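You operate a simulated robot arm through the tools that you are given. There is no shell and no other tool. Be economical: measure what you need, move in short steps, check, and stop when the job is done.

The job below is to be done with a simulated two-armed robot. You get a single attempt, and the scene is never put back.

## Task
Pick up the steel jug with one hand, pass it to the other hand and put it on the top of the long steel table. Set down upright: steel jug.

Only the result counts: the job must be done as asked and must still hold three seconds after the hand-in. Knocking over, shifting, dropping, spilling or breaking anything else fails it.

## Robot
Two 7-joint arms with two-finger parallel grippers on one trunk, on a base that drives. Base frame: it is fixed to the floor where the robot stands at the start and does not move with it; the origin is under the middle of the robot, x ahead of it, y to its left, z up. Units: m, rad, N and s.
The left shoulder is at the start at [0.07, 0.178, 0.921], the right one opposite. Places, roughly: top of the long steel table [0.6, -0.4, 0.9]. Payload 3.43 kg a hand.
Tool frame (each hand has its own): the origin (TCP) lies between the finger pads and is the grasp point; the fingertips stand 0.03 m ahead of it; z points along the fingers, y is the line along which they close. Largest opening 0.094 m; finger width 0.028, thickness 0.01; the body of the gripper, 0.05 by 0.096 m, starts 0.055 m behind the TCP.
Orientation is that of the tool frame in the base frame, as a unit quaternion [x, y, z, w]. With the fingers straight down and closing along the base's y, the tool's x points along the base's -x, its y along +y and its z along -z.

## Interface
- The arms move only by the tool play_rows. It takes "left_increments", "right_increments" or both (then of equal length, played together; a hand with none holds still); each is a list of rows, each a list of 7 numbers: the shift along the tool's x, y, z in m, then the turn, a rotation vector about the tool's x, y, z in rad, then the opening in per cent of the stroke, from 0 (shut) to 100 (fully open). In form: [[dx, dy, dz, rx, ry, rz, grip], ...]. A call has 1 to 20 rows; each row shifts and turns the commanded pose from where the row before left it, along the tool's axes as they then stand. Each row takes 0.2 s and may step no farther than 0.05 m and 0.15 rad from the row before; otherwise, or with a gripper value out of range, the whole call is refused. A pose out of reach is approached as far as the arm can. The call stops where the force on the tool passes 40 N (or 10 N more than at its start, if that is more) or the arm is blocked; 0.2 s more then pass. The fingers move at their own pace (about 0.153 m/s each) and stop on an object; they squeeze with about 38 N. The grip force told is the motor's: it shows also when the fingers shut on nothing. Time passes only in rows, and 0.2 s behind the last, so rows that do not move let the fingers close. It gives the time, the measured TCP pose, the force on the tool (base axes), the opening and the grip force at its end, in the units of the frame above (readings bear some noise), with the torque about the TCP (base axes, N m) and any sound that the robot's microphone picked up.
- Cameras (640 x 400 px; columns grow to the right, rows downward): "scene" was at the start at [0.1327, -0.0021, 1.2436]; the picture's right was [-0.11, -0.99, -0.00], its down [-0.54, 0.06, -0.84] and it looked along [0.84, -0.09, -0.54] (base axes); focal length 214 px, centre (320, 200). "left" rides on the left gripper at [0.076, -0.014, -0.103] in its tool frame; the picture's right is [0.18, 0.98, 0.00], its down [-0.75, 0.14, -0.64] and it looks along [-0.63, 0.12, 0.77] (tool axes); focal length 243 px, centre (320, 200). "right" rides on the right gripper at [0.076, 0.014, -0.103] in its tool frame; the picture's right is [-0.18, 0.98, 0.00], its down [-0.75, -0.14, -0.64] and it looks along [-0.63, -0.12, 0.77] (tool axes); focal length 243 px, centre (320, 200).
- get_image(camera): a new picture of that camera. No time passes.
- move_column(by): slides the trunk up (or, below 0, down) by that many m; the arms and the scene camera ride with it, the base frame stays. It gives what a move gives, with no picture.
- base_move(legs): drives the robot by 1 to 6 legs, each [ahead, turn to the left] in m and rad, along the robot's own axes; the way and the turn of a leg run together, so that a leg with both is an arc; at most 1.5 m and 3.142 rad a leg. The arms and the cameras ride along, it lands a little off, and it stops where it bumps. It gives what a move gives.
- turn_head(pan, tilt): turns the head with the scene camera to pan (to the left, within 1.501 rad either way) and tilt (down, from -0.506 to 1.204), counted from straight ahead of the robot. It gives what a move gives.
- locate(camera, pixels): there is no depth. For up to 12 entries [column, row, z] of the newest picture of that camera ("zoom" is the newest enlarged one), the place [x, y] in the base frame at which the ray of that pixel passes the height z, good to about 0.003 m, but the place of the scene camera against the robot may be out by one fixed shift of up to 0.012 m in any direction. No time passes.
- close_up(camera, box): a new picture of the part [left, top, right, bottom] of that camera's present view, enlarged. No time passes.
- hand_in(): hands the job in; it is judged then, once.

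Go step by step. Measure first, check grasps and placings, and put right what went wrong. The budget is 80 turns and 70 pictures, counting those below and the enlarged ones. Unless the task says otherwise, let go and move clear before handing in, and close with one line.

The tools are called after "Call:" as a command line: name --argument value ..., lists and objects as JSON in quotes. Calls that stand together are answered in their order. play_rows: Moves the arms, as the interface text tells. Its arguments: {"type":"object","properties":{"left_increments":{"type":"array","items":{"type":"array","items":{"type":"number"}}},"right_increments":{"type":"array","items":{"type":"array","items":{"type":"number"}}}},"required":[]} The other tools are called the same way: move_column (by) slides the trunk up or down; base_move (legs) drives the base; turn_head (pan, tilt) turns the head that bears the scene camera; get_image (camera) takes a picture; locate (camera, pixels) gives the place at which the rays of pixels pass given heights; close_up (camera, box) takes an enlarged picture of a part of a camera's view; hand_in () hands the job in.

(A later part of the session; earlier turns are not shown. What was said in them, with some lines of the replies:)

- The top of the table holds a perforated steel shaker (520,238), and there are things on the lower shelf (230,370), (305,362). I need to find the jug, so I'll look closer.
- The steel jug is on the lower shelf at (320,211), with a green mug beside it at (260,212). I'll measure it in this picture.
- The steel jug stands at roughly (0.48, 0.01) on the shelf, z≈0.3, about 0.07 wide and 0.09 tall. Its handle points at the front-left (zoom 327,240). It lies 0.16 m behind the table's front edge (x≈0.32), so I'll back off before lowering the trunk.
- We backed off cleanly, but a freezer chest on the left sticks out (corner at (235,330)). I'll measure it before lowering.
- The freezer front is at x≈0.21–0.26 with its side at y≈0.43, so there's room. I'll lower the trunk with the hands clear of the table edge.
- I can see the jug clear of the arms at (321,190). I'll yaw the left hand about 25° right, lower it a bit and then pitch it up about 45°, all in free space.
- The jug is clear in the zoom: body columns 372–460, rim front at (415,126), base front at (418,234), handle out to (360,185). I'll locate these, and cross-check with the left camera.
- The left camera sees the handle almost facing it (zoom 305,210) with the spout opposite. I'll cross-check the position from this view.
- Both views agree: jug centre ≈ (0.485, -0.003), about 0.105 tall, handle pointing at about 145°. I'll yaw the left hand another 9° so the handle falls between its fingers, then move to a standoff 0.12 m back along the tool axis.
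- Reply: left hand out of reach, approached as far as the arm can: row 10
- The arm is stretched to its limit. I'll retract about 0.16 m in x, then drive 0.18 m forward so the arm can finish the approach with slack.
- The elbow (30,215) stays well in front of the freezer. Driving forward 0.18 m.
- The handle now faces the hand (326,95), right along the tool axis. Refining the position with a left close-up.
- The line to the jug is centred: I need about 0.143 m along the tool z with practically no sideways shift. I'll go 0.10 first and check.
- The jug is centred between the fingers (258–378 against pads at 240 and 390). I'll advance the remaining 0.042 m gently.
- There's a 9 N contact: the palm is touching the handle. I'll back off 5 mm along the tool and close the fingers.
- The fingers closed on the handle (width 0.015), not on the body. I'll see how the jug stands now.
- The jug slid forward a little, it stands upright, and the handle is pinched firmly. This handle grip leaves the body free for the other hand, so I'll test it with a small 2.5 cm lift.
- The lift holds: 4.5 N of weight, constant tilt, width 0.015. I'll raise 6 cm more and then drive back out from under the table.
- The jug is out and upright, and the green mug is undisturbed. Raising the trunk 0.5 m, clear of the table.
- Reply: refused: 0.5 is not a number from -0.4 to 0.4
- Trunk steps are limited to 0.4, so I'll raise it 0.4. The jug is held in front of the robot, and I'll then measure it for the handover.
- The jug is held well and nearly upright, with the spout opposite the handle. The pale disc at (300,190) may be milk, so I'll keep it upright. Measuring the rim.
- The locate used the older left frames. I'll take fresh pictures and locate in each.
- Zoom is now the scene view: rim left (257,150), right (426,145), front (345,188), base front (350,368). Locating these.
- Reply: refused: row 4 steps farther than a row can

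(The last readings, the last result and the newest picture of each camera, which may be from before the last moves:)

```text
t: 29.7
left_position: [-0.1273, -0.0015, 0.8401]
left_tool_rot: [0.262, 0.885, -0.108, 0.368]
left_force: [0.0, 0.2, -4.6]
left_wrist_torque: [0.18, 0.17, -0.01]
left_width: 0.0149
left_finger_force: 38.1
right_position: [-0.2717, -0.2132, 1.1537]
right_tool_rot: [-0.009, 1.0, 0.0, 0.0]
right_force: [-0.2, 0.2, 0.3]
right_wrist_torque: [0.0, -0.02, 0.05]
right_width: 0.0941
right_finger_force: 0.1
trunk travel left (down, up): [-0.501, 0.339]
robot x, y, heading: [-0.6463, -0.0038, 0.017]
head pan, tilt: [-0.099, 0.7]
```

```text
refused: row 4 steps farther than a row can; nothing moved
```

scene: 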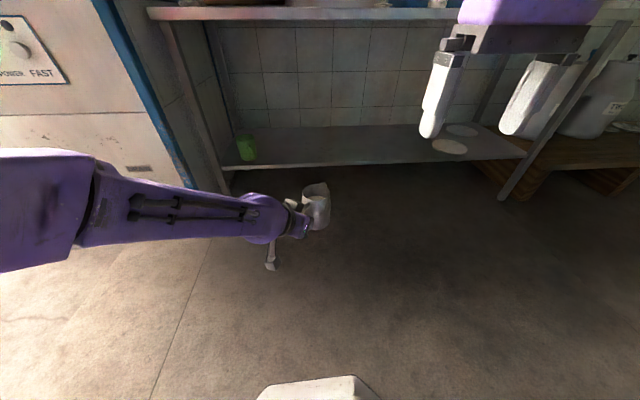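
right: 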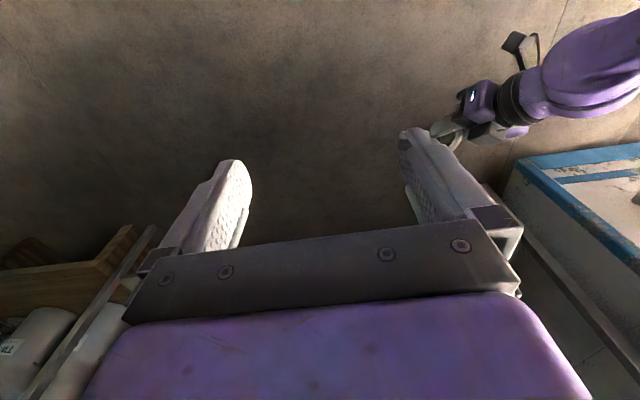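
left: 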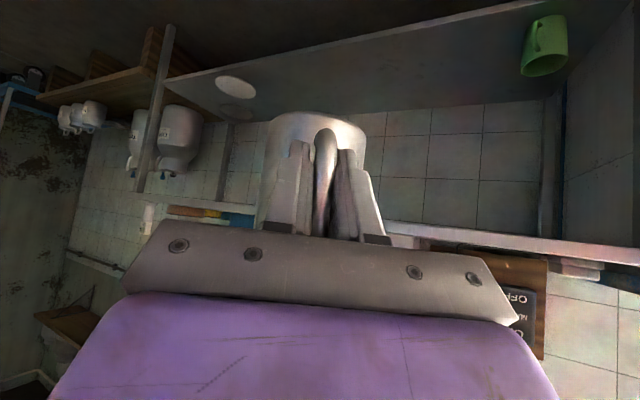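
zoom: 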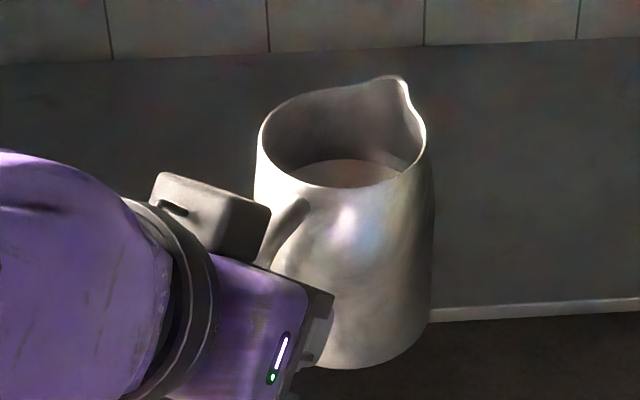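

The jug is upright, centred at about (-0.076, -0.034), rim at about 0.889. I'll bring it 10 cm closer and a bit right with the left arm while yawing the right hand 34° so its fingers close across the jug, clear of the handle.

Call:
play_rows --left_increments '[[0.011, -0.022, -0.011, 0, 0, 0, 0], [0.011, -0.022, -0.011, 0, 0, 0, 0], [0.011, -0.022, -0.011, 0, 0, 0, 0], [0.011, -0.022, -0.011, 0, 0, 0, 0], [0, 0, 0, 0, 0, 0, 0]]' --right_increments '[[0, 0, 0, 0, 0, 0.148, 100], [0, 0, 0, 0, 0, 0.148, 100], [0, 0, 0, 0, 0, 0.148, 100], [0, 0, 0, 0, 0, 0.148, 100], [0, 0, 0, 0, 0, 0, 100]]'

Call:
get_image --camera "scene"

Call:
get_image --camera "right"

```text
t: 30.9
left_position: [-0.2264, -0.0416, 0.8391]
left_tool_rot: [0.262, 0.886, -0.108, 0.368]
left_force: [-0.4, 0.2, -4.2]
left_wrist_torque: [0.15, 0.22, -0.01]
left_width: 0.0153
left_finger_force: 38.3
left hand out of reach, approached as far as the arm can: row 3
right_position: [-0.271, -0.214, 1.1534]
right_tool_rot: [0.285, 0.959, 0.001, 0.0]
right_force: [-0.3, -0.3, -0.2]
right_wrist_torque: [0.02, 0.02, -0.01]
right_width: 0.0939
right_finger_force: 0.1
trunk travel left (down, up): [-0.501, 0.339]
robot x, y, heading: [-0.6417, -0.0051, 0.012]
head pan, tilt: [-0.099, 0.7]
```

```text
31 pictures are left
```

scene: 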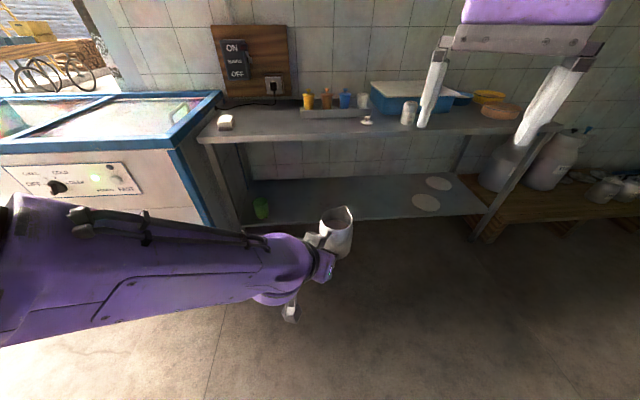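

```text
30 pictures are left
```

right: 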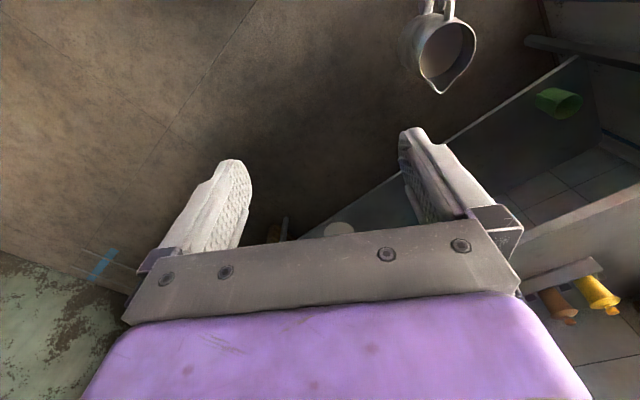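

The right camera sees the jug with handle at (440,10) and spout at (438,90), in line with the tool's x axis as wanted. Locating the rim with the right camera (handle side and sides).

Call:
locate --camera "right" --pixels '[[414, 48, 0.889], [476, 45, 0.889], [448, 22, 0.889], [440, 82, 0.889], [438, 93, 0.889], [447, 50, 0.889]]'

Call:
close_up --camera "right" --box '[380, 0, 520, 110]'

```text
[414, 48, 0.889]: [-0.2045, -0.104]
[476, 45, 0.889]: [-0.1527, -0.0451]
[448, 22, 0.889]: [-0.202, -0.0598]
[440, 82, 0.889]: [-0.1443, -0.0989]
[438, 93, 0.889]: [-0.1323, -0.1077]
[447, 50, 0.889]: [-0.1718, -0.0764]
```

```text
3.64 times, centred on (450, 55) of right
```

zoom: 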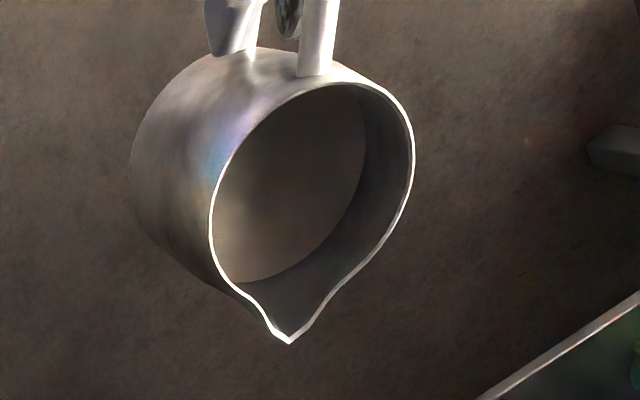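

The rim centre measures (-0.172, -0.076) from the right camera, agreeing with the scene estimate. I'll move the right hand above the jug, 16 cm short, then check.

Call:
play_rows --right_increments '[[-0.0015, 0.028, 0.017, 0, 0, 0, 100], [-0.0015, 0.028, 0.017, 0, 0, 0, 100], [-0.0015, 0.028, 0.017, 0, 0, 0, 100], [-0.0016, 0.0285, 0.017, 0, 0, 0, 100], [-0.0016, 0.0285, 0.017, 0, 0, 0, 100], [-0.0016, 0.0285, 0.017, 0, 0, 0, 100], [0, 0, 0.03, 0, 0, 0, 100], [0, 0, 0.03, 0, 0, 0, 100]]'

Call:
get_image --camera "right"

Call:
get_image --camera "scene"

```text
t: 32.7
left_position: [-0.2256, -0.0405, 0.8381]
left_tool_rot: [0.263, 0.886, -0.108, 0.367]
left_force: [-0.1, -1.0, -4.3]
left_wrist_torque: [0.14, 0.22, 0.04]
left_width: 0.0148
left_finger_force: 37.5
right_position: [-0.1713, -0.0776, 0.9911]
right_tool_rot: [0.284, 0.959, 0.0, -0.001]
right_force: [-0.2, 0.0, -0.5]
right_wrist_torque: [-0.03, 0.01, 0.01]
right_width: 0.0939
right_finger_force: 0.1
trunk travel left (down, up): [-0.501, 0.339]
robot x, y, heading: [-0.6463, -0.003, 0.016]
head pan, tilt: [-0.099, 0.7]
```

```text
28 pictures are left
```

right: 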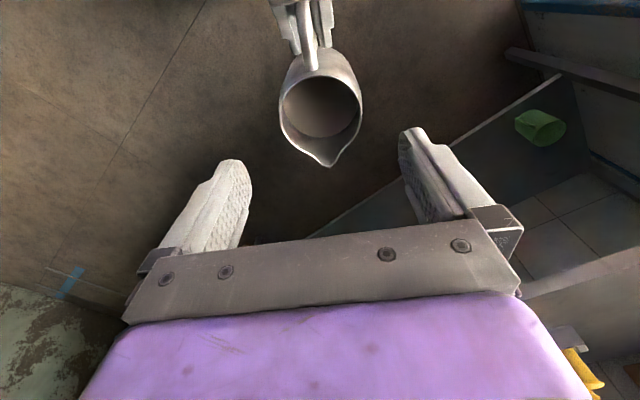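

```text
27 pictures are left
```

scene: 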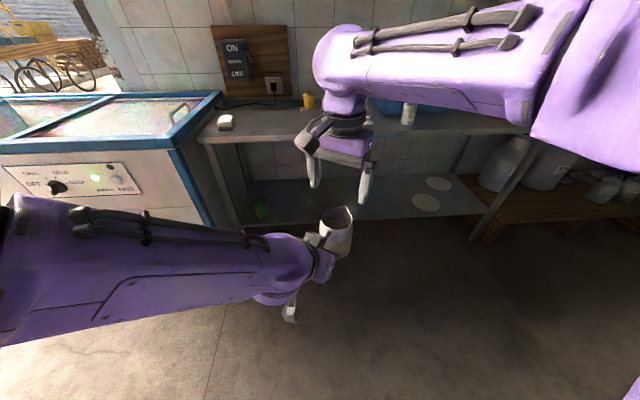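

Right hand is above the jug; rim sides at (280,105) and (362,105). Re-locating from this closer view.

Call:
locate --camera "right" --pixels '[[280, 108, 0.889], [362, 105, 0.889], [321, 77, 0.889], [322, 150, 0.889], [330, 166, 0.889], [321, 106, 0.889]]'

```text
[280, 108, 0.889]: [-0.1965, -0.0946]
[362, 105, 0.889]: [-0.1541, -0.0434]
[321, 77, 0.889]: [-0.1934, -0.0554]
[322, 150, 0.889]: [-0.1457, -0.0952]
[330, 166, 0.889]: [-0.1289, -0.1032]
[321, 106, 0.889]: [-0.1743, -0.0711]
```

Centre ≈ (-0.174, -0.071), so a 4 mm correction along tool y. Descending around the rim.

Call:
play_rows --right_increments '[[0.003, 0.004, 0.015, 0, 0, 0, 100], [0, 0, 0.02, 0, 0, 0, 100], [0, 0, 0.02, 0, 0, 0, 100], [0, 0, 0.015, 0, 0, 0, 100], [0, 0, 0.015, 0, 0, 0, 100], [0, 0, 0.015, 0, 0, 0, 100], [0, 0, 0.014, 0, 0, 0, 100]]'

Call:
get_image --camera "right"

Call:
close_up --camera "scene" --box '[260, 130, 420, 290]'

```text
t: 34.3
left_position: [-0.2262, -0.0412, 0.8398]
left_tool_rot: [0.263, 0.885, -0.109, 0.368]
left_force: [0.4, 0.1, -5.0]
left_wrist_torque: [0.12, 0.2, 0.03]
left_width: 0.0146
left_finger_force: 37.6
right_position: [-0.1706, -0.0708, 0.8779]
right_tool_rot: [0.283, 0.959, 0.001, 0.0]
right_force: [0.8, 0.1, -0.3]
right_wrist_torque: [-0.01, 0.02, -0.02]
right_width: 0.0941
right_finger_force: 0.2
trunk travel left (down, up): [-0.501, 0.339]
robot x, y, heading: [-0.6429, -0.0064, 0.011]
head pan, tilt: [-0.099, 0.7]
```

```text
26 pictures are left
```

right: 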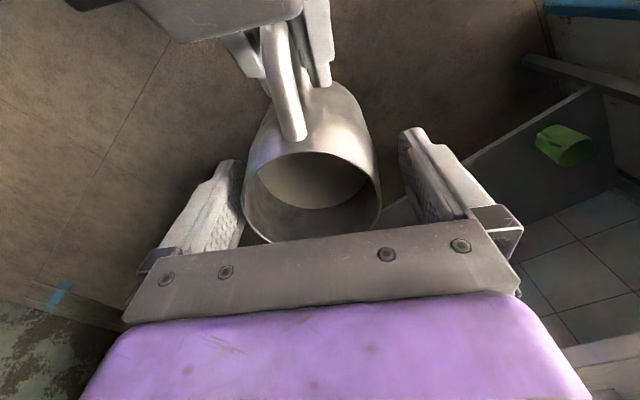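

```text
2.50 times, centred on (340, 210) of scene
```

zoom: 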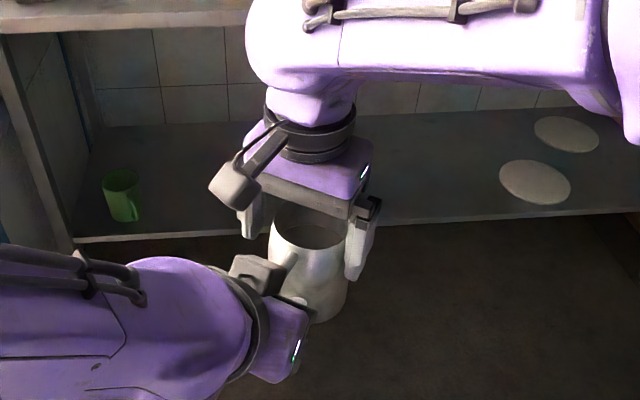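

The jug sits between the right fingers, slightly left of centre. I'll shift 3 mm that way and close.

Call:
play_rows --right_increments '[[0, -0.003, 0, 0, 0, 0, 100], [0, 0, 0, 0, 0, 0, 85], [0, 0, 0, 0, 0, 0, 76], [0, 0, 0, 0, 0, 0, 0], [0, 0, 0, 0, 0, 0, 0], [0, 0, 0, 0, 0, 0, 0]]'

Call:
get_image --camera "right"

```text
t: 35.7
left_position: [-0.2269, -0.0414, 0.8389]
left_tool_rot: [0.262, 0.886, -0.108, 0.368]
left_force: [-2.6, 6.6, -1.6]
left_wrist_torque: [-0.18, -0.04, 0.0]
left_width: 0.0147
left_finger_force: 38.1
right_position: [-0.1724, -0.0746, 0.8778]
right_tool_rot: [0.284, 0.959, 0.0, 0.0]
right_force: [3.4, -6.7, 0.1]
right_wrist_torque: [-0.04, 0.05, 0.26]
right_width: 0.0763
right_finger_force: 38.2
trunk travel left (down, up): [-0.501, 0.339]
robot x, y, heading: [-0.641, -0.0055, 0.021]
head pan, tilt: [-0.099, 0.7]
```

```text
24 pictures are left
```

right: 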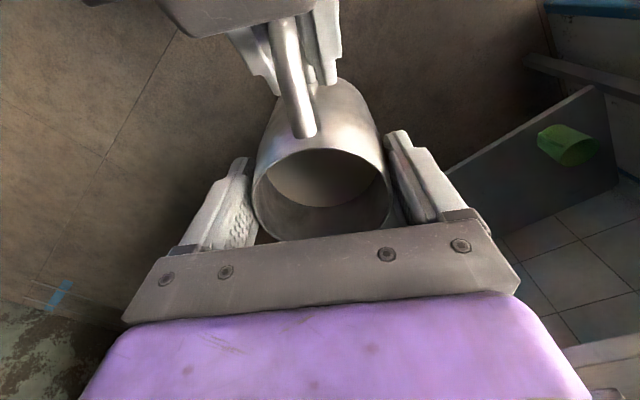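

Right grip is firm at 0.076 m and 38 N. Opening the left fingers, then backing the left hand off along its axis.

Call:
play_rows --left_increments '[[0, 0, 0, 0, 0, 0, 30], [0, 0, 0, 0, 0, 0, 60], [0, 0, 0, 0, 0, 0, 60]]'

Call:
get_image --camera "right"

```text
t: 36.5
left_position: [-0.226, -0.0416, 0.8388]
left_tool_rot: [0.263, 0.885, -0.108, 0.368]
left_force: [-1.1, -0.3, -0.1]
left_wrist_torque: [0.0, 0.01, -0.01]
left_width: 0.0564
left_finger_force: 0.1
right_position: [-0.1726, -0.0752, 0.8777]
right_tool_rot: [0.284, 0.959, 0.0, 0.0]
right_force: [-0.5, -0.3, 0.3]
right_wrist_torque: [-0.02, 0.01, 0.02]
right_width: 0.0764
right_finger_force: 38.2
trunk travel left (down, up): [-0.501, 0.339]
robot x, y, heading: [-0.6448, -0.0072, 0.007]
head pan, tilt: [-0.099, 0.7]
```

```text
23 pictures are left
```

right: 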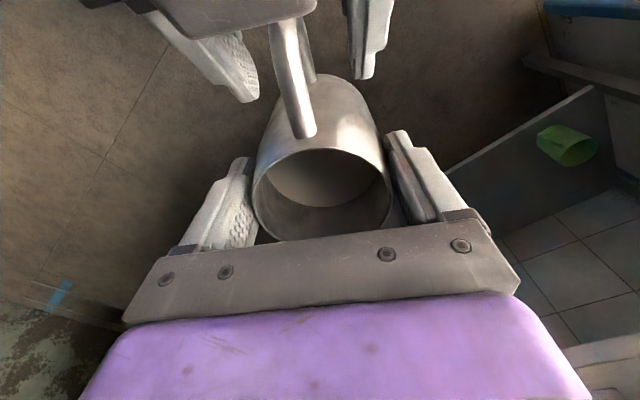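

The left fingers are off the handle on both sides. Retreating the left hand horizontally backward, then checking the load on the right hand.

Call:
play_rows --left_increments '[[0.014, 0, -0.014, 0, 0, 0, 80], [0.014, 0, -0.014, 0, 0, 0, 100], [0.014, 0, -0.014, 0, 0, 0, 100], [0.014, 0, -0.014, 0, 0, 0, 100], [0.014, 0.01, -0.014, 0, 0, 0, 100], [0.014, 0.01, -0.014, 0, 0, 0, 100]]'

Call:
get_image --camera "scene"

```text
t: 37.9
left_position: [-0.2808, 0.0035, 0.8486]
left_tool_rot: [0.263, 0.886, -0.108, 0.367]
left_force: [-0.8, 0.0, -0.1]
left_wrist_torque: [-0.01, 0.0, -0.01]
left_width: 0.0938
left_finger_force: 0.1
left hand out of reach, approached as far as the arm can: row 4, 5, 6
right_position: [-0.1727, -0.073, 0.8791]
right_tool_rot: [0.284, 0.959, 0.001, 0.0]
right_force: [0.1, -0.1, 0.5]
right_wrist_torque: [-0.02, -0.03, 0.02]
right_width: 0.0764
right_finger_force: 37.6
trunk travel left (down, up): [-0.501, 0.339]
robot x, y, heading: [-0.6433, -0.0052, 0.01]
head pan, tilt: [-0.099, 0.7]
```

```text
22 pictures are left
```

scene: 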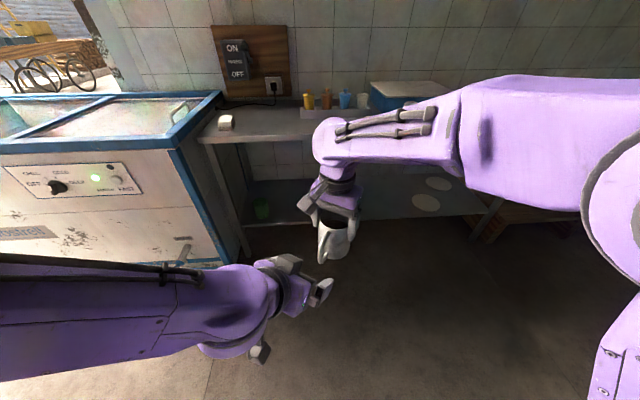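

I'll check with a close-up that the right hand truly holds the jug, since its force reads about zero.

Call:
close_up --camera "scene" --box '[270, 170, 400, 290]'

Call:
get_image --camera "right"

```text
3.33 times, centred on (335, 230) of scene
```

zoom: 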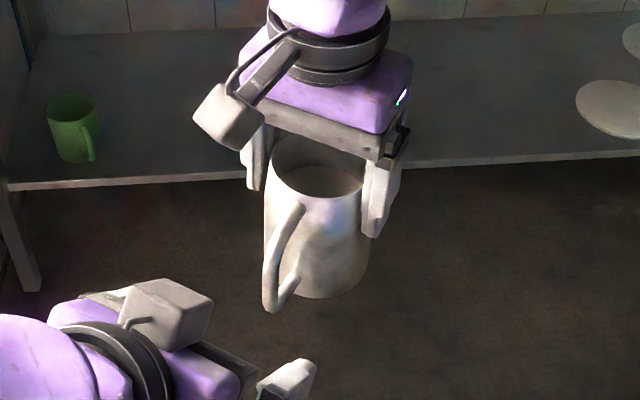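

```text
20 pictures are left
```

right: 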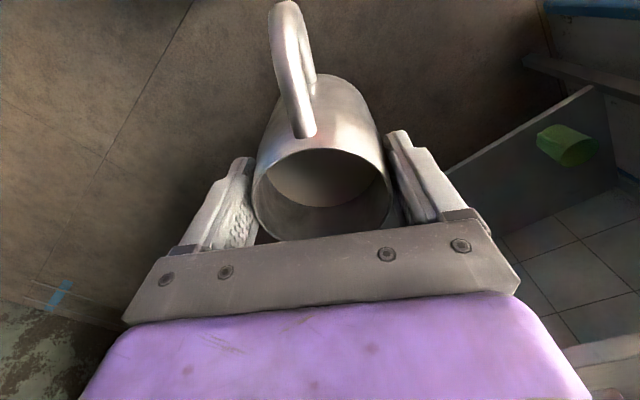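

The right hand holds the jug upright by itself. I'll move the left hand aside and up, and raise the jug 0.24 m, so both clear the table before driving forward.

Call:
play_rows --left_increments '[[0.0115, 0.025, -0.0115, 0, 0, 0, 100], [0.0115, 0.025, -0.0115, 0, 0, 0, 100], [0.0115, 0.025, -0.0115, 0, 0, 0, 100], [0.0115, 0.025, -0.0115, 0, 0, 0, 100], [-0.0212, 0, -0.0212, 0, 0, 0, 100], [-0.0212, 0, -0.0212, 0, 0, 0, 100], [-0.0212, 0, -0.0212, 0, 0, 0, 100], [-0.0212, 0, -0.0212, 0, 0, 0, 100], [-0.0212, 0, -0.0212, 0, 0, 0, 100], [-0.0212, 0, -0.0212, 0, 0, 0, 100], [-0.0212, 0, -0.0212, 0, 0, 0, 100], [-0.0212, 0, -0.0212, 0, 0, 0, 100]]' --right_increments '[[0, 0, 0, 0, 0, 0, 0], [0, 0, 0, 0, 0, 0, 0], [0, 0, -0.015, 0, 0, 0, 0], [0, 0, -0.025, 0, 0, 0, 0], [0, 0, -0.025, 0, 0, 0, 0], [0, 0, -0.025, 0, 0, 0, 0], [0, 0, -0.025, 0, 0, 0, 0], [0, 0, -0.025, 0, 0, 0, 0], [0, 0, -0.025, 0, 0, 0, 0], [0, 0, -0.025, 0, 0, 0, 0], [0, 0, -0.025, 0, 0, 0, 0], [0, 0, -0.01, 0, 0, 0, 0]]'

Call:
get_image --camera "scene"

```text
t: 40.5
left_position: [-0.2335, 0.097, 1.1057]
left_tool_rot: [0.263, 0.885, -0.109, 0.367]
left_force: [0.4, -0.5, -0.5]
left_wrist_torque: [-0.01, 0.01, 0.0]
left_width: 0.0941
left_finger_force: 0.2
left hand out of reach, approached as far as the arm can: row 1, 2, 3, 4
right_position: [-0.1737, -0.0733, 1.1032]
right_tool_rot: [0.284, 0.959, 0.0, 0.001]
right_force: [-0.5, 0.3, -3.1]
right_wrist_torque: [-0.03, 0.0, 0.01]
right_width: 0.0766
right_finger_force: 37.7
trunk travel left (down, up): [-0.501, 0.339]
robot x, y, heading: [-0.6446, -0.0072, 0.01]
head pan, tilt: [-0.099, 0.7]
```

```text
19 pictures are left
```

scene: 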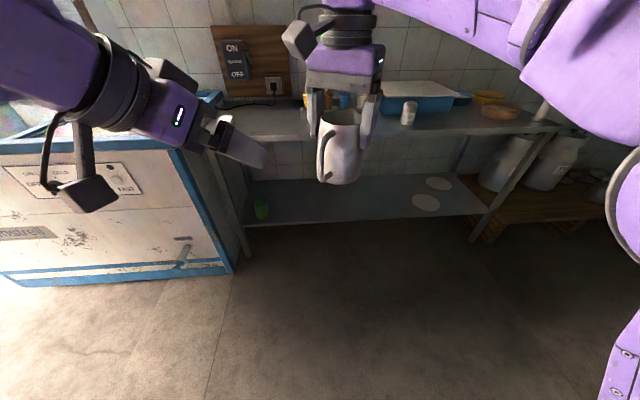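

Both hands are clear above table height. Driving forward in two steps.

Call:
base_move --legs '[[0.35, 0.0]]'

Call:
get_image --camera "scene"

```text
t: 42.8
left_position: [0.1196, 0.1028, 1.1052]
left_tool_rot: [0.262, 0.886, -0.108, 0.368]
left_force: [-0.3, 0.0, -0.3]
left_wrist_torque: [-0.02, 0.01, 0.01]
left_width: 0.0939
left_finger_force: 0.1
right_position: [0.181, -0.0694, 1.1019]
right_tool_rot: [0.284, 0.959, 0.0, 0.0]
right_force: [0.2, -0.1, -5.2]
right_wrist_torque: [-0.01, -0.03, 0.0]
right_width: 0.0765
right_finger_force: 38.1
trunk travel left (down, up): [-0.501, 0.339]
robot x, y, heading: [-0.2887, -0.0014, 0.009]
head pan, tilt: [-0.099, 0.7]
```

```text
18 pictures are left
```

scene: 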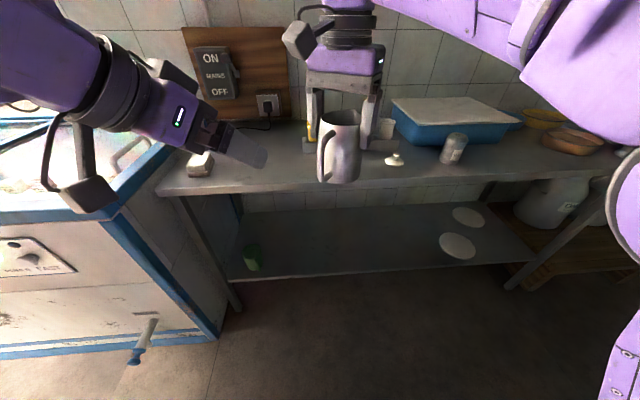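

Jug is still held level. I'll measure the free area on the table top: rack's left end (304,150), lid (394,165), block (200,175), front edge (300,188).

Call:
locate --camera "scene" --pixels '[[304, 152, 0.9], [394, 166, 0.9], [210, 178, 0.9], [300, 187, 0.9], [304, 120, 1.02], [386, 122, 1.0], [340, 183, 1.005]]'

Call:
close_up --camera "scene" --box '[180, 90, 440, 220]'

```text
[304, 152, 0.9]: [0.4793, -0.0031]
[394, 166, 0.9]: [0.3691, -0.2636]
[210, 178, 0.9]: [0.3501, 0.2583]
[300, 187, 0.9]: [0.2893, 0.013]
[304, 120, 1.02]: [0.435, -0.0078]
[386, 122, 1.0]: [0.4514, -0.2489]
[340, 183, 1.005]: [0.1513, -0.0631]
```

```text
2.46 times, centred on (310, 155) of scene
```

zoom: 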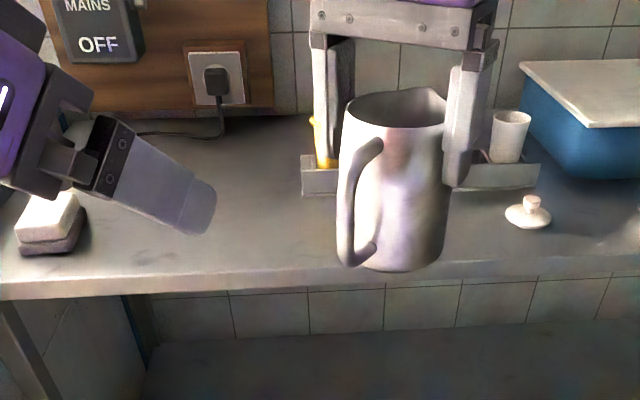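

The front strip before the rack (rack front x≈0.475, table edge ≈0.31) is free at y≈-0.07. I'll drive 0.21 m so the jug hangs at x≈0.39.

Call:
base_move --legs '[[0.212, 0.0]]'

Call:
turn_head --pan -0.15 --tilt 0.85

Call:
get_image --camera "scene"

Call:
get_image --camera "right"

```text
t: 44.4
left_position: [0.3316, 0.1039, 1.1061]
left_tool_rot: [0.263, 0.885, -0.108, 0.369]
left_force: [-0.7, 0.2, 0.1]
left_wrist_torque: [-0.01, 0.01, 0.03]
left_width: 0.0938
left_finger_force: 0.0
right_position: [0.3927, -0.0675, 1.1032]
right_tool_rot: [0.285, 0.958, 0.001, 0.0]
right_force: [-0.1, 0.6, -5.0]
right_wrist_torque: [-0.02, 0.0, 0.02]
right_width: 0.0764
right_finger_force: 37.6
trunk travel left (down, up): [-0.501, 0.339]
robot x, y, heading: [-0.0815, 0.0015, 0.014]
head pan, tilt: [-0.099, 0.7]
```

```text
t: 45.1
left_position: [0.3312, 0.1038, 1.1063]
left_tool_rot: [0.264, 0.885, -0.109, 0.367]
left_force: [-0.4, -0.2, 0.0]
left_wrist_torque: [0.0, -0.04, 0.04]
left_width: 0.094
left_finger_force: 0.0
right_position: [0.3924, -0.0672, 1.1024]
right_tool_rot: [0.284, 0.959, 0.001, 0.0]
right_force: [-0.3, -0.5, -4.3]
right_wrist_torque: [-0.01, 0.03, 0.0]
right_width: 0.0764
right_finger_force: 38.0
trunk travel left (down, up): [-0.501, 0.339]
robot x, y, heading: [-0.082, 0.003, 0.011]
head pan, tilt: [-0.15, 0.85]
```

```text
16 pictures are left
```

scene: 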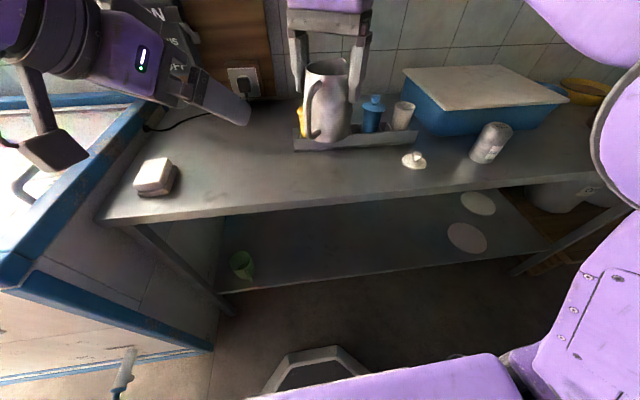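

```text
15 pictures are left
```

right: 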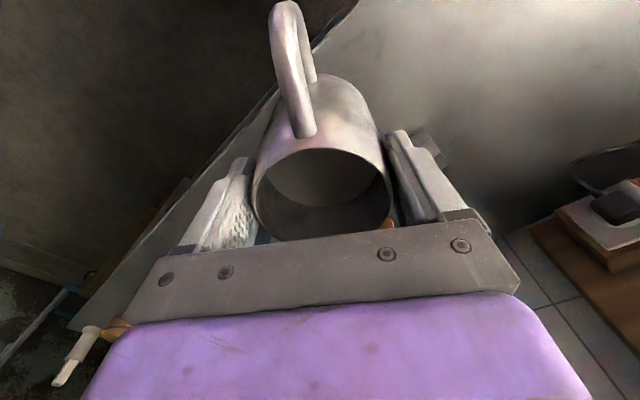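

Locating rack front, table edge and jug base from this nearer view before lowering.

Call:
locate --camera "scene" --pixels '[[295, 152, 0.9], [417, 148, 0.9], [250, 209, 0.9], [330, 203, 0.9], [328, 142, 1.008], [413, 168, 0.9]]'

Call:
play_rows --right_increments '[[0, 0, 0.015, 0, 0, 0, 0], [0, 0, 0.015, 0, 0, 0, 0], [0, 0, 0.015, 0, 0, 0, 0], [0, 0, 0.015, 0, 0, 0, 0]]'

Call:
close_up --camera "scene" --box '[240, 60, 440, 220]'

```text
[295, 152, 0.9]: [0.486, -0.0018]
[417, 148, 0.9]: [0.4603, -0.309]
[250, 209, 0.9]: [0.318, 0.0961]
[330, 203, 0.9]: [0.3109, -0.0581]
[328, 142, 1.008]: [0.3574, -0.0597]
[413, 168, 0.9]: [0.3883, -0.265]
```

```text
t: 46.1
left_position: [0.331, 0.1049, 1.1043]
left_tool_rot: [0.264, 0.885, -0.108, 0.367]
left_force: [0.6, 0.0, -0.3]
left_wrist_torque: [0.01, 0.04, 0.04]
left_width: 0.0939
left_finger_force: 0.2
right_position: [0.393, -0.0688, 1.0424]
right_tool_rot: [0.284, 0.959, 0.001, 0.001]
right_force: [0.8, -0.1, -4.6]
right_wrist_torque: [-0.01, -0.04, 0.0]
right_width: 0.0766
right_finger_force: 38.4
trunk travel left (down, up): [-0.501, 0.339]
robot x, y, heading: [-0.0798, 0.0009, 0.014]
head pan, tilt: [-0.15, 0.85]
```

```text
2.50 times, centred on (340, 140) of scene
```

zoom: 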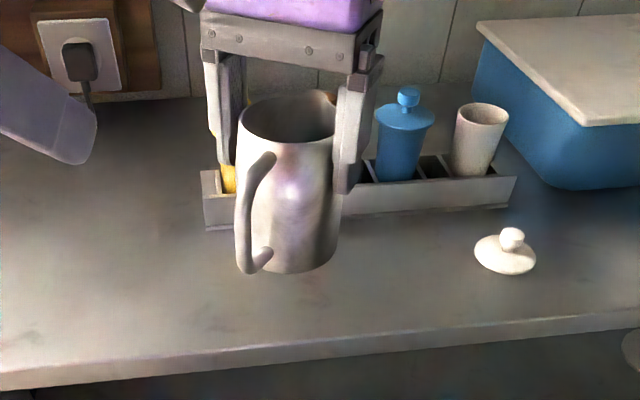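

Clear by about 5 cm from the rack and 4 cm from the edge. Lowering further in small steps, watching the force.

Call:
play_rows --right_increments '[[0, 0, 0.012, 0, 0, 0, 0], [0, 0, 0.012, 0, 0, 0, 0], [0, 0, 0.01, 0, 0, 0, 0], [0, 0, 0.004, 0, 0, 0, 0], [0, 0, 0.003, 0, 0, 0, 0]]'

Call:
close_up --camera "scene" --box '[280, 100, 400, 200]'

```text
t: 47.3
left_position: [0.3319, 0.1042, 1.1056]
left_tool_rot: [0.264, 0.885, -0.109, 0.367]
left_force: [0.1, -0.2, -0.6]
left_wrist_torque: [0.0, 0.0, 0.03]
left_width: 0.0941
left_finger_force: 0.1
right_position: [0.391, -0.0671, 1.0023]
right_tool_rot: [0.285, 0.959, 0.0, 0.001]
right_force: [-0.2, -0.5, -4.4]
right_wrist_torque: [-0.01, -0.03, 0.02]
right_width: 0.0767
right_finger_force: 38.6
trunk travel left (down, up): [-0.501, 0.339]
robot x, y, heading: [-0.0816, 0.0004, 0.013]
head pan, tilt: [-0.15, 0.85]
```

```text
4.00 times, centred on (340, 150) of scene
```

zoom: 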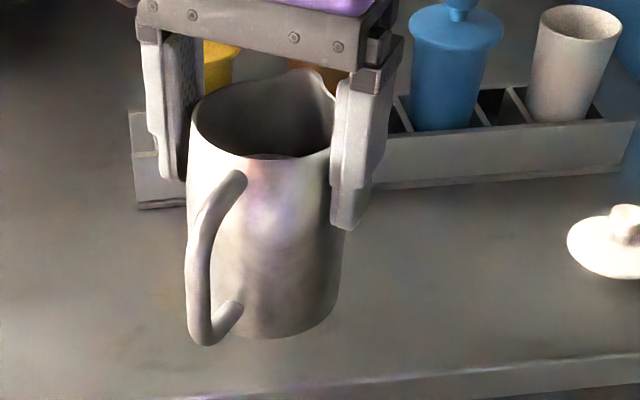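

No contact yet (force still -4.4 N). Continuing in 2–3 mm steps until the table takes the weight.

Call:
play_rows --right_increments '[[0, 0, 0.003, 0, 0, 0, 0], [0, 0, 0.002, 0, 0, 0, 0], [0, 0, 0.002, 0, 0, 0, 0]]'

```text
t: 48.1
left_position: [0.331, 0.104, 1.1049]
left_tool_rot: [0.263, 0.885, -0.108, 0.368]
left_force: [0.1, 0.0, -1.4]
left_wrist_torque: [0.02, -0.03, -0.04]
left_width: 0.0939
left_finger_force: 0.0
right_position: [0.3919, -0.0667, 0.994]
right_tool_rot: [0.285, 0.959, 0.001, 0.0]
right_force: [-0.1, 0.3, -3.5]
right_wrist_torque: [-0.01, -0.02, 0.0]
right_width: 0.0764
right_finger_force: 37.8
trunk travel left (down, up): [-0.501, 0.339]
robot x, y, heading: [-0.0749, 0.0035, 0.015]
head pan, tilt: [-0.15, 0.85]
```

Call:
play_rows --right_increments '[[0, 0, 0.002, 0, 0, 0, 0], [0, 0, 0.0015, 0, 0, 0, 0]]'

```text
t: 48.7
left_position: [0.3301, 0.1043, 1.105]
left_tool_rot: [0.264, 0.885, -0.109, 0.367]
left_force: [0.1, 0.3, -0.1]
left_wrist_torque: [0.0, -0.02, 0.01]
left_width: 0.094
left_finger_force: 0.1
right_position: [0.3916, -0.0666, 0.9918]
right_tool_rot: [0.286, 0.958, 0.0, 0.001]
right_force: [-0.2, 0.8, -4.7]
right_wrist_torque: [-0.03, -0.01, 0.02]
right_width: 0.0763
right_finger_force: 38.2
trunk travel left (down, up): [-0.501, 0.339]
robot x, y, heading: [-0.0762, 0.0045, 0.009]
head pan, tilt: [-0.15, 0.85]
```

Still hanging freely at z 0.992 (-4.7 N). A few more 1.5 mm steps with a look.

Call:
play_rows --right_increments '[[0, 0, 0.0015, 0, 0, 0, 0], [0, 0, 0.0015, 0, 0, 0, 0]]'

Call:
close_up --camera "scene" --box '[300, 130, 380, 200]'

```text
t: 49.3
left_position: [0.3306, 0.1041, 1.1049]
left_tool_rot: [0.263, 0.885, -0.109, 0.368]
left_force: [0.2, -0.3, 0.3]
left_wrist_torque: [-0.01, -0.05, 0.04]
left_width: 0.0939
left_finger_force: 0.1
right_position: [0.3915, -0.0667, 0.9883]
right_tool_rot: [0.285, 0.959, 0.001, 0.0]
right_force: [0.2, -0.4, -4.4]
right_wrist_torque: [-0.02, 0.0, -0.04]
right_width: 0.0765
right_finger_force: 37.9
trunk travel left (down, up): [-0.501, 0.339]
robot x, y, heading: [-0.0783, -0.0017, 0.014]
head pan, tilt: [-0.15, 0.85]
```

```text
5.71 times, centred on (340, 165) of scene
```

zoom: 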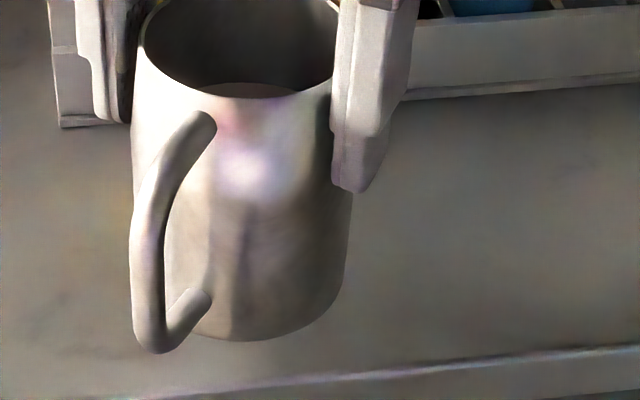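

I'll gauge the remaining height from the base front pixel (255,341), and continue lowering.

Call:
locate --camera "zoom" --pixels '[[255, 341, 0.9], [255, 341, 0.89], [255, 341, 0.91], [330, 300, 0.9]]'

Call:
play_rows --right_increments '[[0, 0, 0.0015, 0, 0, 0, 0], [0, 0, 0.0015, 0, 0, 0, 0], [0, 0, 0.0015, 0, 0, 0, 0]]'

```text
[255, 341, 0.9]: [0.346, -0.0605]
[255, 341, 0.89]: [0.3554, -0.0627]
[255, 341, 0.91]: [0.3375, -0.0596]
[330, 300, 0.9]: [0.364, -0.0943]
```

```text
t: 50.1
left_position: [0.332, 0.1046, 1.1051]
left_tool_rot: [0.263, 0.885, -0.108, 0.367]
left_force: [-0.8, 0.6, -0.5]
left_wrist_torque: [-0.05, -0.02, 0.0]
left_width: 0.0937
left_finger_force: 0.1
right_position: [0.3915, -0.0666, 0.9851]
right_tool_rot: [0.285, 0.959, 0.0, 0.0]
right_force: [-0.4, 0.1, -4.4]
right_wrist_torque: [-0.03, -0.05, -0.01]
right_width: 0.0765
right_finger_force: 37.3
trunk travel left (down, up): [-0.501, 0.339]
robot x, y, heading: [-0.0795, 0.0067, 0.01]
head pan, tilt: [-0.15, 0.85]
```

Still free. The table top may be a little below 0.9, so I'll keep stepping.

Call:
play_rows --right_increments '[[0, 0, 0.0015, 0, 0, 0, 0], [0, 0, 0.0015, 0, 0, 0, 0], [0, 0, 0.0015, 0, 0, 0, 0]]'

```text
t: 50.9
left_position: [0.3311, 0.1038, 1.1055]
left_tool_rot: [0.264, 0.885, -0.109, 0.368]
left_force: [-0.3, 1.0, 0.3]
left_wrist_torque: [0.0, 0.02, 0.01]
left_width: 0.0941
left_finger_force: 0.0
right_position: [0.3933, -0.067, 0.9791]
right_tool_rot: [0.285, 0.958, 0.001, 0.001]
right_force: [0.1, -0.4, -4.8]
right_wrist_torque: [-0.02, -0.04, -0.01]
right_width: 0.0767
right_finger_force: 38.1
trunk travel left (down, up): [-0.501, 0.339]
robot x, y, heading: [-0.077, 0.0008, 0.011]
head pan, tilt: [-0.15, 0.85]
```

Call:
play_rows --right_increments '[[0, 0, 0.0015, 0, 0, 0, 0], [0, 0, 0.0015, 0, 0, 0, 0], [0, 0, 0.0015, 0, 0, 0, 0]]'

Call:
close_up --camera "scene" --box '[300, 130, 380, 200]'

```text
t: 51.7
left_position: [0.3304, 0.1045, 1.1052]
left_tool_rot: [0.263, 0.886, -0.109, 0.367]
left_force: [-1.1, 0.7, -0.1]
left_wrist_torque: [0.02, -0.05, 0.02]
left_width: 0.0937
left_finger_force: 0.0
right_position: [0.3927, -0.0675, 0.9746]
right_tool_rot: [0.285, 0.959, 0.001, 0.0]
right_force: [-0.1, 0.5, -4.6]
right_wrist_torque: [0.0, -0.04, -0.01]
right_width: 0.0766
right_finger_force: 38.5
trunk travel left (down, up): [-0.501, 0.339]
robot x, y, heading: [-0.0783, 0.0043, 0.013]
head pan, tilt: [-0.15, 0.85]
```

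```text
5.71 times, centred on (340, 165) of scene
```

zoom: 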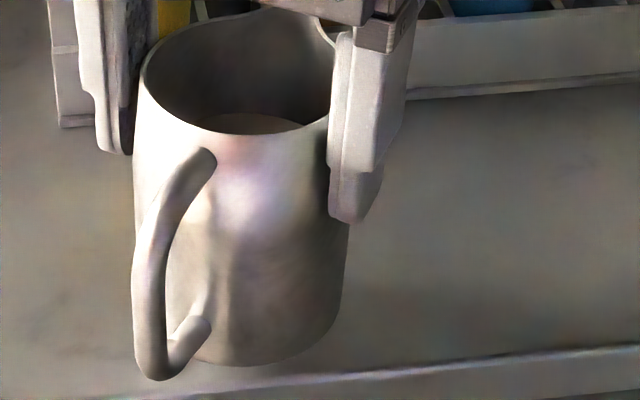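

The base front (255,364) is still hanging, and it's nearing the front edge line (row ≈383) as it lowers, so the table top is lower than I assumed. I'll shift 2 cm deeper in x before lowering on.

Call:
play_rows --right_increments '[[-0.0084, 0.0055, 0, 0, 0, 0, 0], [-0.0084, 0.0055, 0, 0, 0, 0, 0], [0, 0, 0.0015, 0, 0, 0, 0], [0, 0, 0.0015, 0, 0, 0, 0], [0, 0, 0.0015, 0, 0, 0, 0]]'

Call:
close_up --camera "scene" --box '[280, 100, 400, 200]'

```text
t: 52.9
left_position: [0.3309, 0.1035, 1.1057]
left_tool_rot: [0.264, 0.885, -0.109, 0.367]
left_force: [-0.5, -0.4, -0.4]
left_wrist_torque: [-0.01, -0.01, 0.01]
left_width: 0.0941
left_finger_force: 0.1
right_position: [0.4128, -0.0684, 0.9706]
right_tool_rot: [0.285, 0.958, 0.001, 0.001]
right_force: [0.4, 0.1, -5.0]
right_wrist_torque: [0.01, -0.03, 0.0]
right_width: 0.0762
right_finger_force: 38.6
trunk travel left (down, up): [-0.501, 0.339]
robot x, y, heading: [-0.0809, 0.0043, 0.009]
head pan, tilt: [-0.15, 0.85]
```

```text
4.00 times, centred on (340, 150) of scene
```

zoom: 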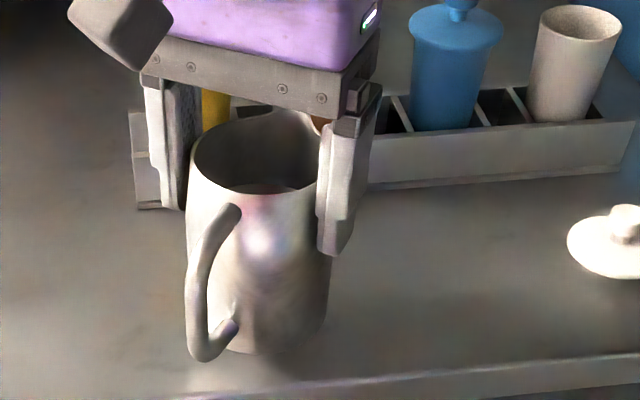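

A faint reflection appears just below the base at (205,370), so the surface is near. Continuing.

Call:
play_rows --right_increments '[[0, 0, 0.0015, 0, 0, 0, 0], [0, 0, 0.0015, 0, 0, 0, 0], [0, 0, 0.0015, 0, 0, 0, 0]]'

```text
t: 53.7
left_position: [0.3303, 0.1052, 1.1044]
left_tool_rot: [0.264, 0.885, -0.109, 0.368]
left_force: [0.4, 0.8, 0.2]
left_wrist_torque: [0.02, 0.02, -0.02]
left_width: 0.0941
left_finger_force: 0.1
right_position: [0.4138, -0.0678, 0.9654]
right_tool_rot: [0.285, 0.959, 0.001, 0.0]
right_force: [0.5, 0.4, -5.1]
right_wrist_torque: [-0.01, -0.03, -0.02]
right_width: 0.0765
right_finger_force: 38.2
trunk travel left (down, up): [-0.501, 0.339]
robot x, y, heading: [-0.0786, -0.0013, 0.011]
head pan, tilt: [-0.15, 0.85]
```

Call:
play_rows --right_increments '[[0, 0, 0.0015, 0, 0, 0, 0], [0, 0, 0.0015, 0, 0, 0, 0], [0, 0, 0.0015, 0, 0, 0, 0]]'

Call:
close_up --camera "scene" --box '[280, 100, 400, 200]'

```text
t: 54.5
left_position: [0.331, 0.1048, 1.1054]
left_tool_rot: [0.263, 0.885, -0.108, 0.368]
left_force: [-1.0, -0.1, 0.1]
left_wrist_torque: [0.0, 0.01, -0.01]
left_width: 0.0941
left_finger_force: 0.1
right_position: [0.414, -0.0674, 0.9607]
right_tool_rot: [0.284, 0.959, 0.0, 0.0]
right_force: [-0.2, -0.7, -4.7]
right_wrist_torque: [-0.03, -0.02, -0.02]
right_width: 0.0762
right_finger_force: 38.0
trunk travel left (down, up): [-0.501, 0.339]
robot x, y, heading: [-0.078, 0.004, 0.013]
head pan, tilt: [-0.15, 0.85]
```

```text
4.00 times, centred on (340, 150) of scene
```

zoom: 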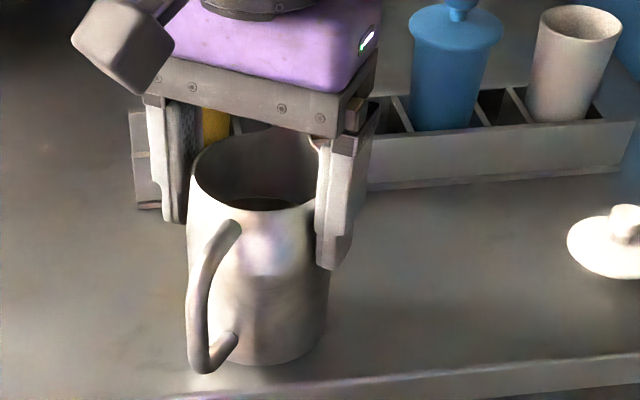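

Estimates put the table top near 0.87–0.88, with contact expected imminently. Continuing in small steps with the force as guide.

Call:
play_rows --right_increments '[[0, 0, 0.0015, 0, 0, 0, 0], [0, 0, 0.0015, 0, 0, 0, 0], [0, 0, 0.0015, 0, 0, 0, 0]]'

```text
t: 55.3
left_position: [0.3304, 0.1043, 1.1057]
left_tool_rot: [0.263, 0.885, -0.109, 0.368]
left_force: [0.1, -0.9, 0.2]
left_wrist_torque: [0.01, 0.01, -0.03]
left_width: 0.0943
left_finger_force: 0.2
right_position: [0.4123, -0.0679, 0.9576]
right_tool_rot: [0.285, 0.958, 0.001, 0.001]
right_force: [0.2, -0.3, -2.8]
right_wrist_torque: [-0.05, -0.09, -0.04]
right_width: 0.0766
right_finger_force: 38.0
trunk travel left (down, up): [-0.501, 0.339]
robot x, y, heading: [-0.077, 0.0045, 0.017]
head pan, tilt: [-0.15, 0.85]
```

Force has eased to -2.8 N and a torque appears: first contact. A little more.

Call:
play_rows --right_increments '[[0, 0, 0.001, 0, 0, 0, 0], [0, 0, 0.001, 0, 0, 0, 0]]'

Call:
close_up --camera "scene" --box '[280, 100, 400, 200]'

```text
t: 55.9
left_position: [0.3305, 0.1049, 1.1067]
left_tool_rot: [0.263, 0.885, -0.109, 0.368]
left_force: [0.7, -0.4, -0.3]
left_wrist_torque: [-0.01, 0.0, 0.03]
left_width: 0.0941
left_finger_force: 0.0
right_position: [0.4127, -0.0669, 0.9569]
right_tool_rot: [0.285, 0.959, 0.001, 0.003]
right_force: [1.5, -0.8, 7.0]
right_wrist_torque: [-0.49, -0.41, 0.06]
right_width: 0.0766
right_finger_force: 38.4
trunk travel left (down, up): [-0.501, 0.339]
robot x, y, heading: [-0.0778, 0.0015, 0.016]
head pan, tilt: [-0.15, 0.85]
```

```text
4.00 times, centred on (340, 150) of scene
```

zoom: 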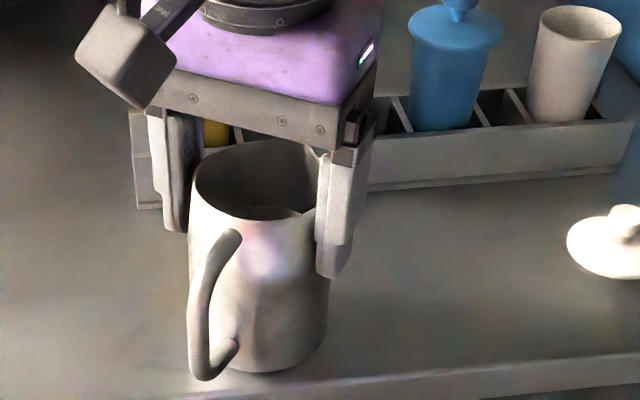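

The jug touches at its spout-side edge first (torque -0.49/-0.41), so it hangs a degree or two nose-down. I'll lift 2 mm, tip the hand slightly to level it and touch again.

Call:
play_rows --right_increments '[[0, 0, -0.003, 0, 0, 0, 0], [0, 0, 0, 0, -0.03, 0, 0], [0, 0, 0.0015, 0, 0, 0, 0], [0, 0, 0, 0, 0, 0, 0]]'

```text
t: 56.9
left_position: [0.3298, 0.1052, 1.1063]
left_tool_rot: [0.263, 0.885, -0.109, 0.369]
left_force: [-1.1, 0.8, -1.0]
left_wrist_torque: [0.03, 0.0, 0.01]
left_width: 0.094
left_finger_force: 0.1
right_position: [0.4128, -0.0658, 0.9564]
right_tool_rot: [0.284, 0.959, -0.003, 0.015]
right_force: [-0.9, 0.6, 2.8]
right_wrist_torque: [0.11, 0.28, 0.0]
right_width: 0.0767
right_finger_force: 38.1
trunk travel left (down, up): [-0.501, 0.339]
robot x, y, heading: [-0.0753, 0.0024, 0.013]
head pan, tilt: [-0.15, 0.85]
```

Contact has moved to the handle side, so level lies halfway. I'll rotate half back and check.

Call:
play_rows --right_increments '[[0, 0, -0.001, 0, 0.013, 0, 0], [0, 0, 0, 0, 0, 0, 0], [0, 0, 0, 0, 0, 0, 0]]'

```text
t: 57.7
left_position: [0.3306, 0.1045, 1.1055]
left_tool_rot: [0.263, 0.885, -0.108, 0.367]
left_force: [-0.4, -0.3, -0.5]
left_wrist_torque: [-0.04, -0.05, -0.05]
left_width: 0.0944
left_finger_force: 0.1
right_position: [0.4122, -0.0658, 0.9559]
right_tool_rot: [0.285, 0.959, -0.002, 0.008]
right_force: [-1.1, -0.5, -2.8]
right_wrist_torque: [-0.04, 0.05, 0.0]
right_width: 0.0764
right_finger_force: 38.1
trunk travel left (down, up): [-0.501, 0.339]
robot x, y, heading: [-0.0784, 0.0002, 0.018]
head pan, tilt: [-0.15, 0.85]
```

The torque is nearly zero with light contact: level. Opening the right fingers gently.

Call:
play_rows --right_increments '[[0, 0, 0, 0, 0, 0, 84], [0, 0, 0, 0, 0, 0, 88], [0, 0, 0, 0, 0, 0, 94], [0, 0, 0, 0, 0, 0, 100], [0, 0, 0, 0, 0, 0, 100]]'

Call:
get_image --camera "right"

Call:
close_up --camera "scene" --box '[280, 100, 400, 200]'

```text
t: 58.9
left_position: [0.331, 0.1047, 1.1058]
left_tool_rot: [0.263, 0.885, -0.109, 0.368]
left_force: [0.8, -0.9, 0.1]
left_wrist_torque: [-0.03, 0.04, 0.01]
left_width: 0.0939
left_finger_force: 0.0
right_position: [0.413, -0.0676, 0.9566]
right_tool_rot: [0.285, 0.959, -0.003, 0.009]
right_force: [0.3, 0.1, -0.1]
right_wrist_torque: [0.0, 0.0, 0.01]
right_width: 0.0941
right_finger_force: 0.1
trunk travel left (down, up): [-0.501, 0.339]
robot x, y, heading: [-0.0791, 0.001, 0.01]
head pan, tilt: [-0.15, 0.85]
```

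```text
7 pictures are left
```

right: 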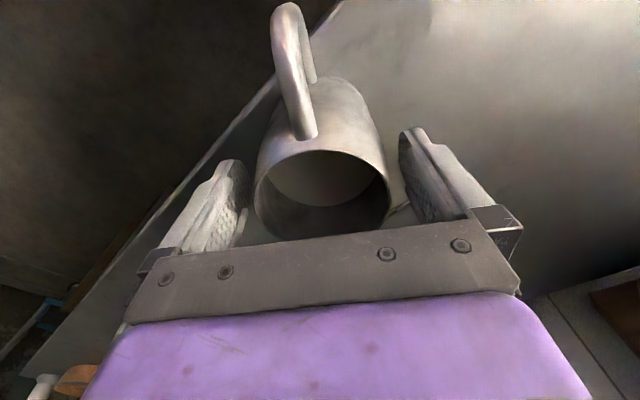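

```text
4.00 times, centred on (340, 150) of scene
```

zoom: 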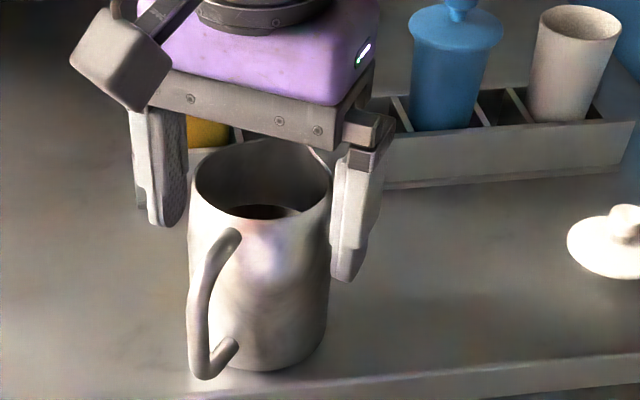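

The jug stands on its own, with fingers clear on both sides. Raising the right hand straight up.

Call:
play_rows --right_increments '[[0, 0, -0.01, 0, 0, 0, 100], [0, 0, -0.015, 0, 0, 0, 100], [0, 0, -0.02, 0, 0, 0, 100], [0, 0, -0.02, 0, 0, 0, 100], [0, 0, -0.025, 0, 0, 0, 100], [0, 0, -0.025, 0, 0, 0, 100], [0, 0, -0.025, 0, 0, 0, 100], [0, 0, -0.025, 0, 0, 0, 100]]'

Call:
get_image --camera "scene"

Call:
get_image --camera "right"

```text
t: 60.7
left_position: [0.3304, 0.1046, 1.1053]
left_tool_rot: [0.264, 0.885, -0.108, 0.368]
left_force: [0.7, 0.2, -0.3]
left_wrist_torque: [-0.02, 0.03, -0.02]
left_width: 0.094
left_finger_force: 0.0
right_position: [0.4114, -0.0671, 1.1236]
right_tool_rot: [0.285, 0.958, -0.001, 0.009]
right_force: [0.1, -0.2, 0.3]
right_wrist_torque: [0.03, 0.01, 0.0]
right_width: 0.094
right_finger_force: 0.0
trunk travel left (down, up): [-0.501, 0.339]
robot x, y, heading: [-0.0779, 0.0007, 0.012]
head pan, tilt: [-0.15, 0.85]
```

```text
5 pictures are left
```

scene: 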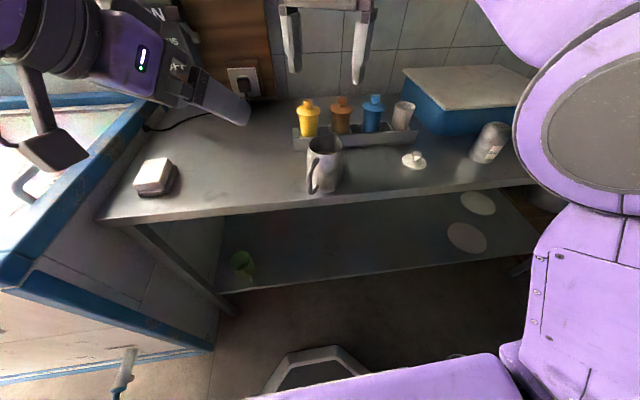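

```text
4 pictures are left
```

right: 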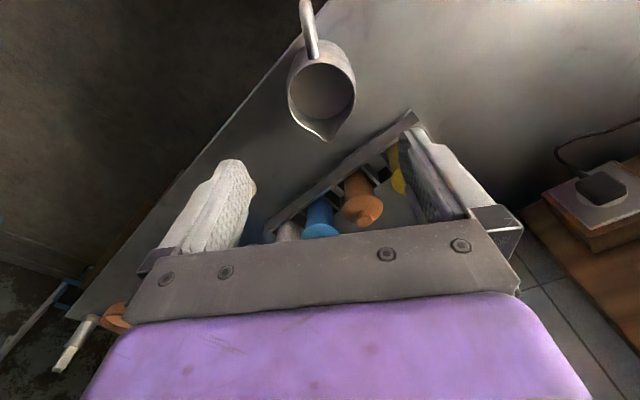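

The jug stands upright on the table top at (325,165), with the bottles, lid, shaker and block where they were, and both hands are clear. Handing in.

Call:
hand_in

```text
The job is handed in.
```

The left hand picked the steel jug up from the lower shelf and passed it to the right hand. The right hand set it upright on the long steel table and moved clear, and the last pictures show nothing else moved.
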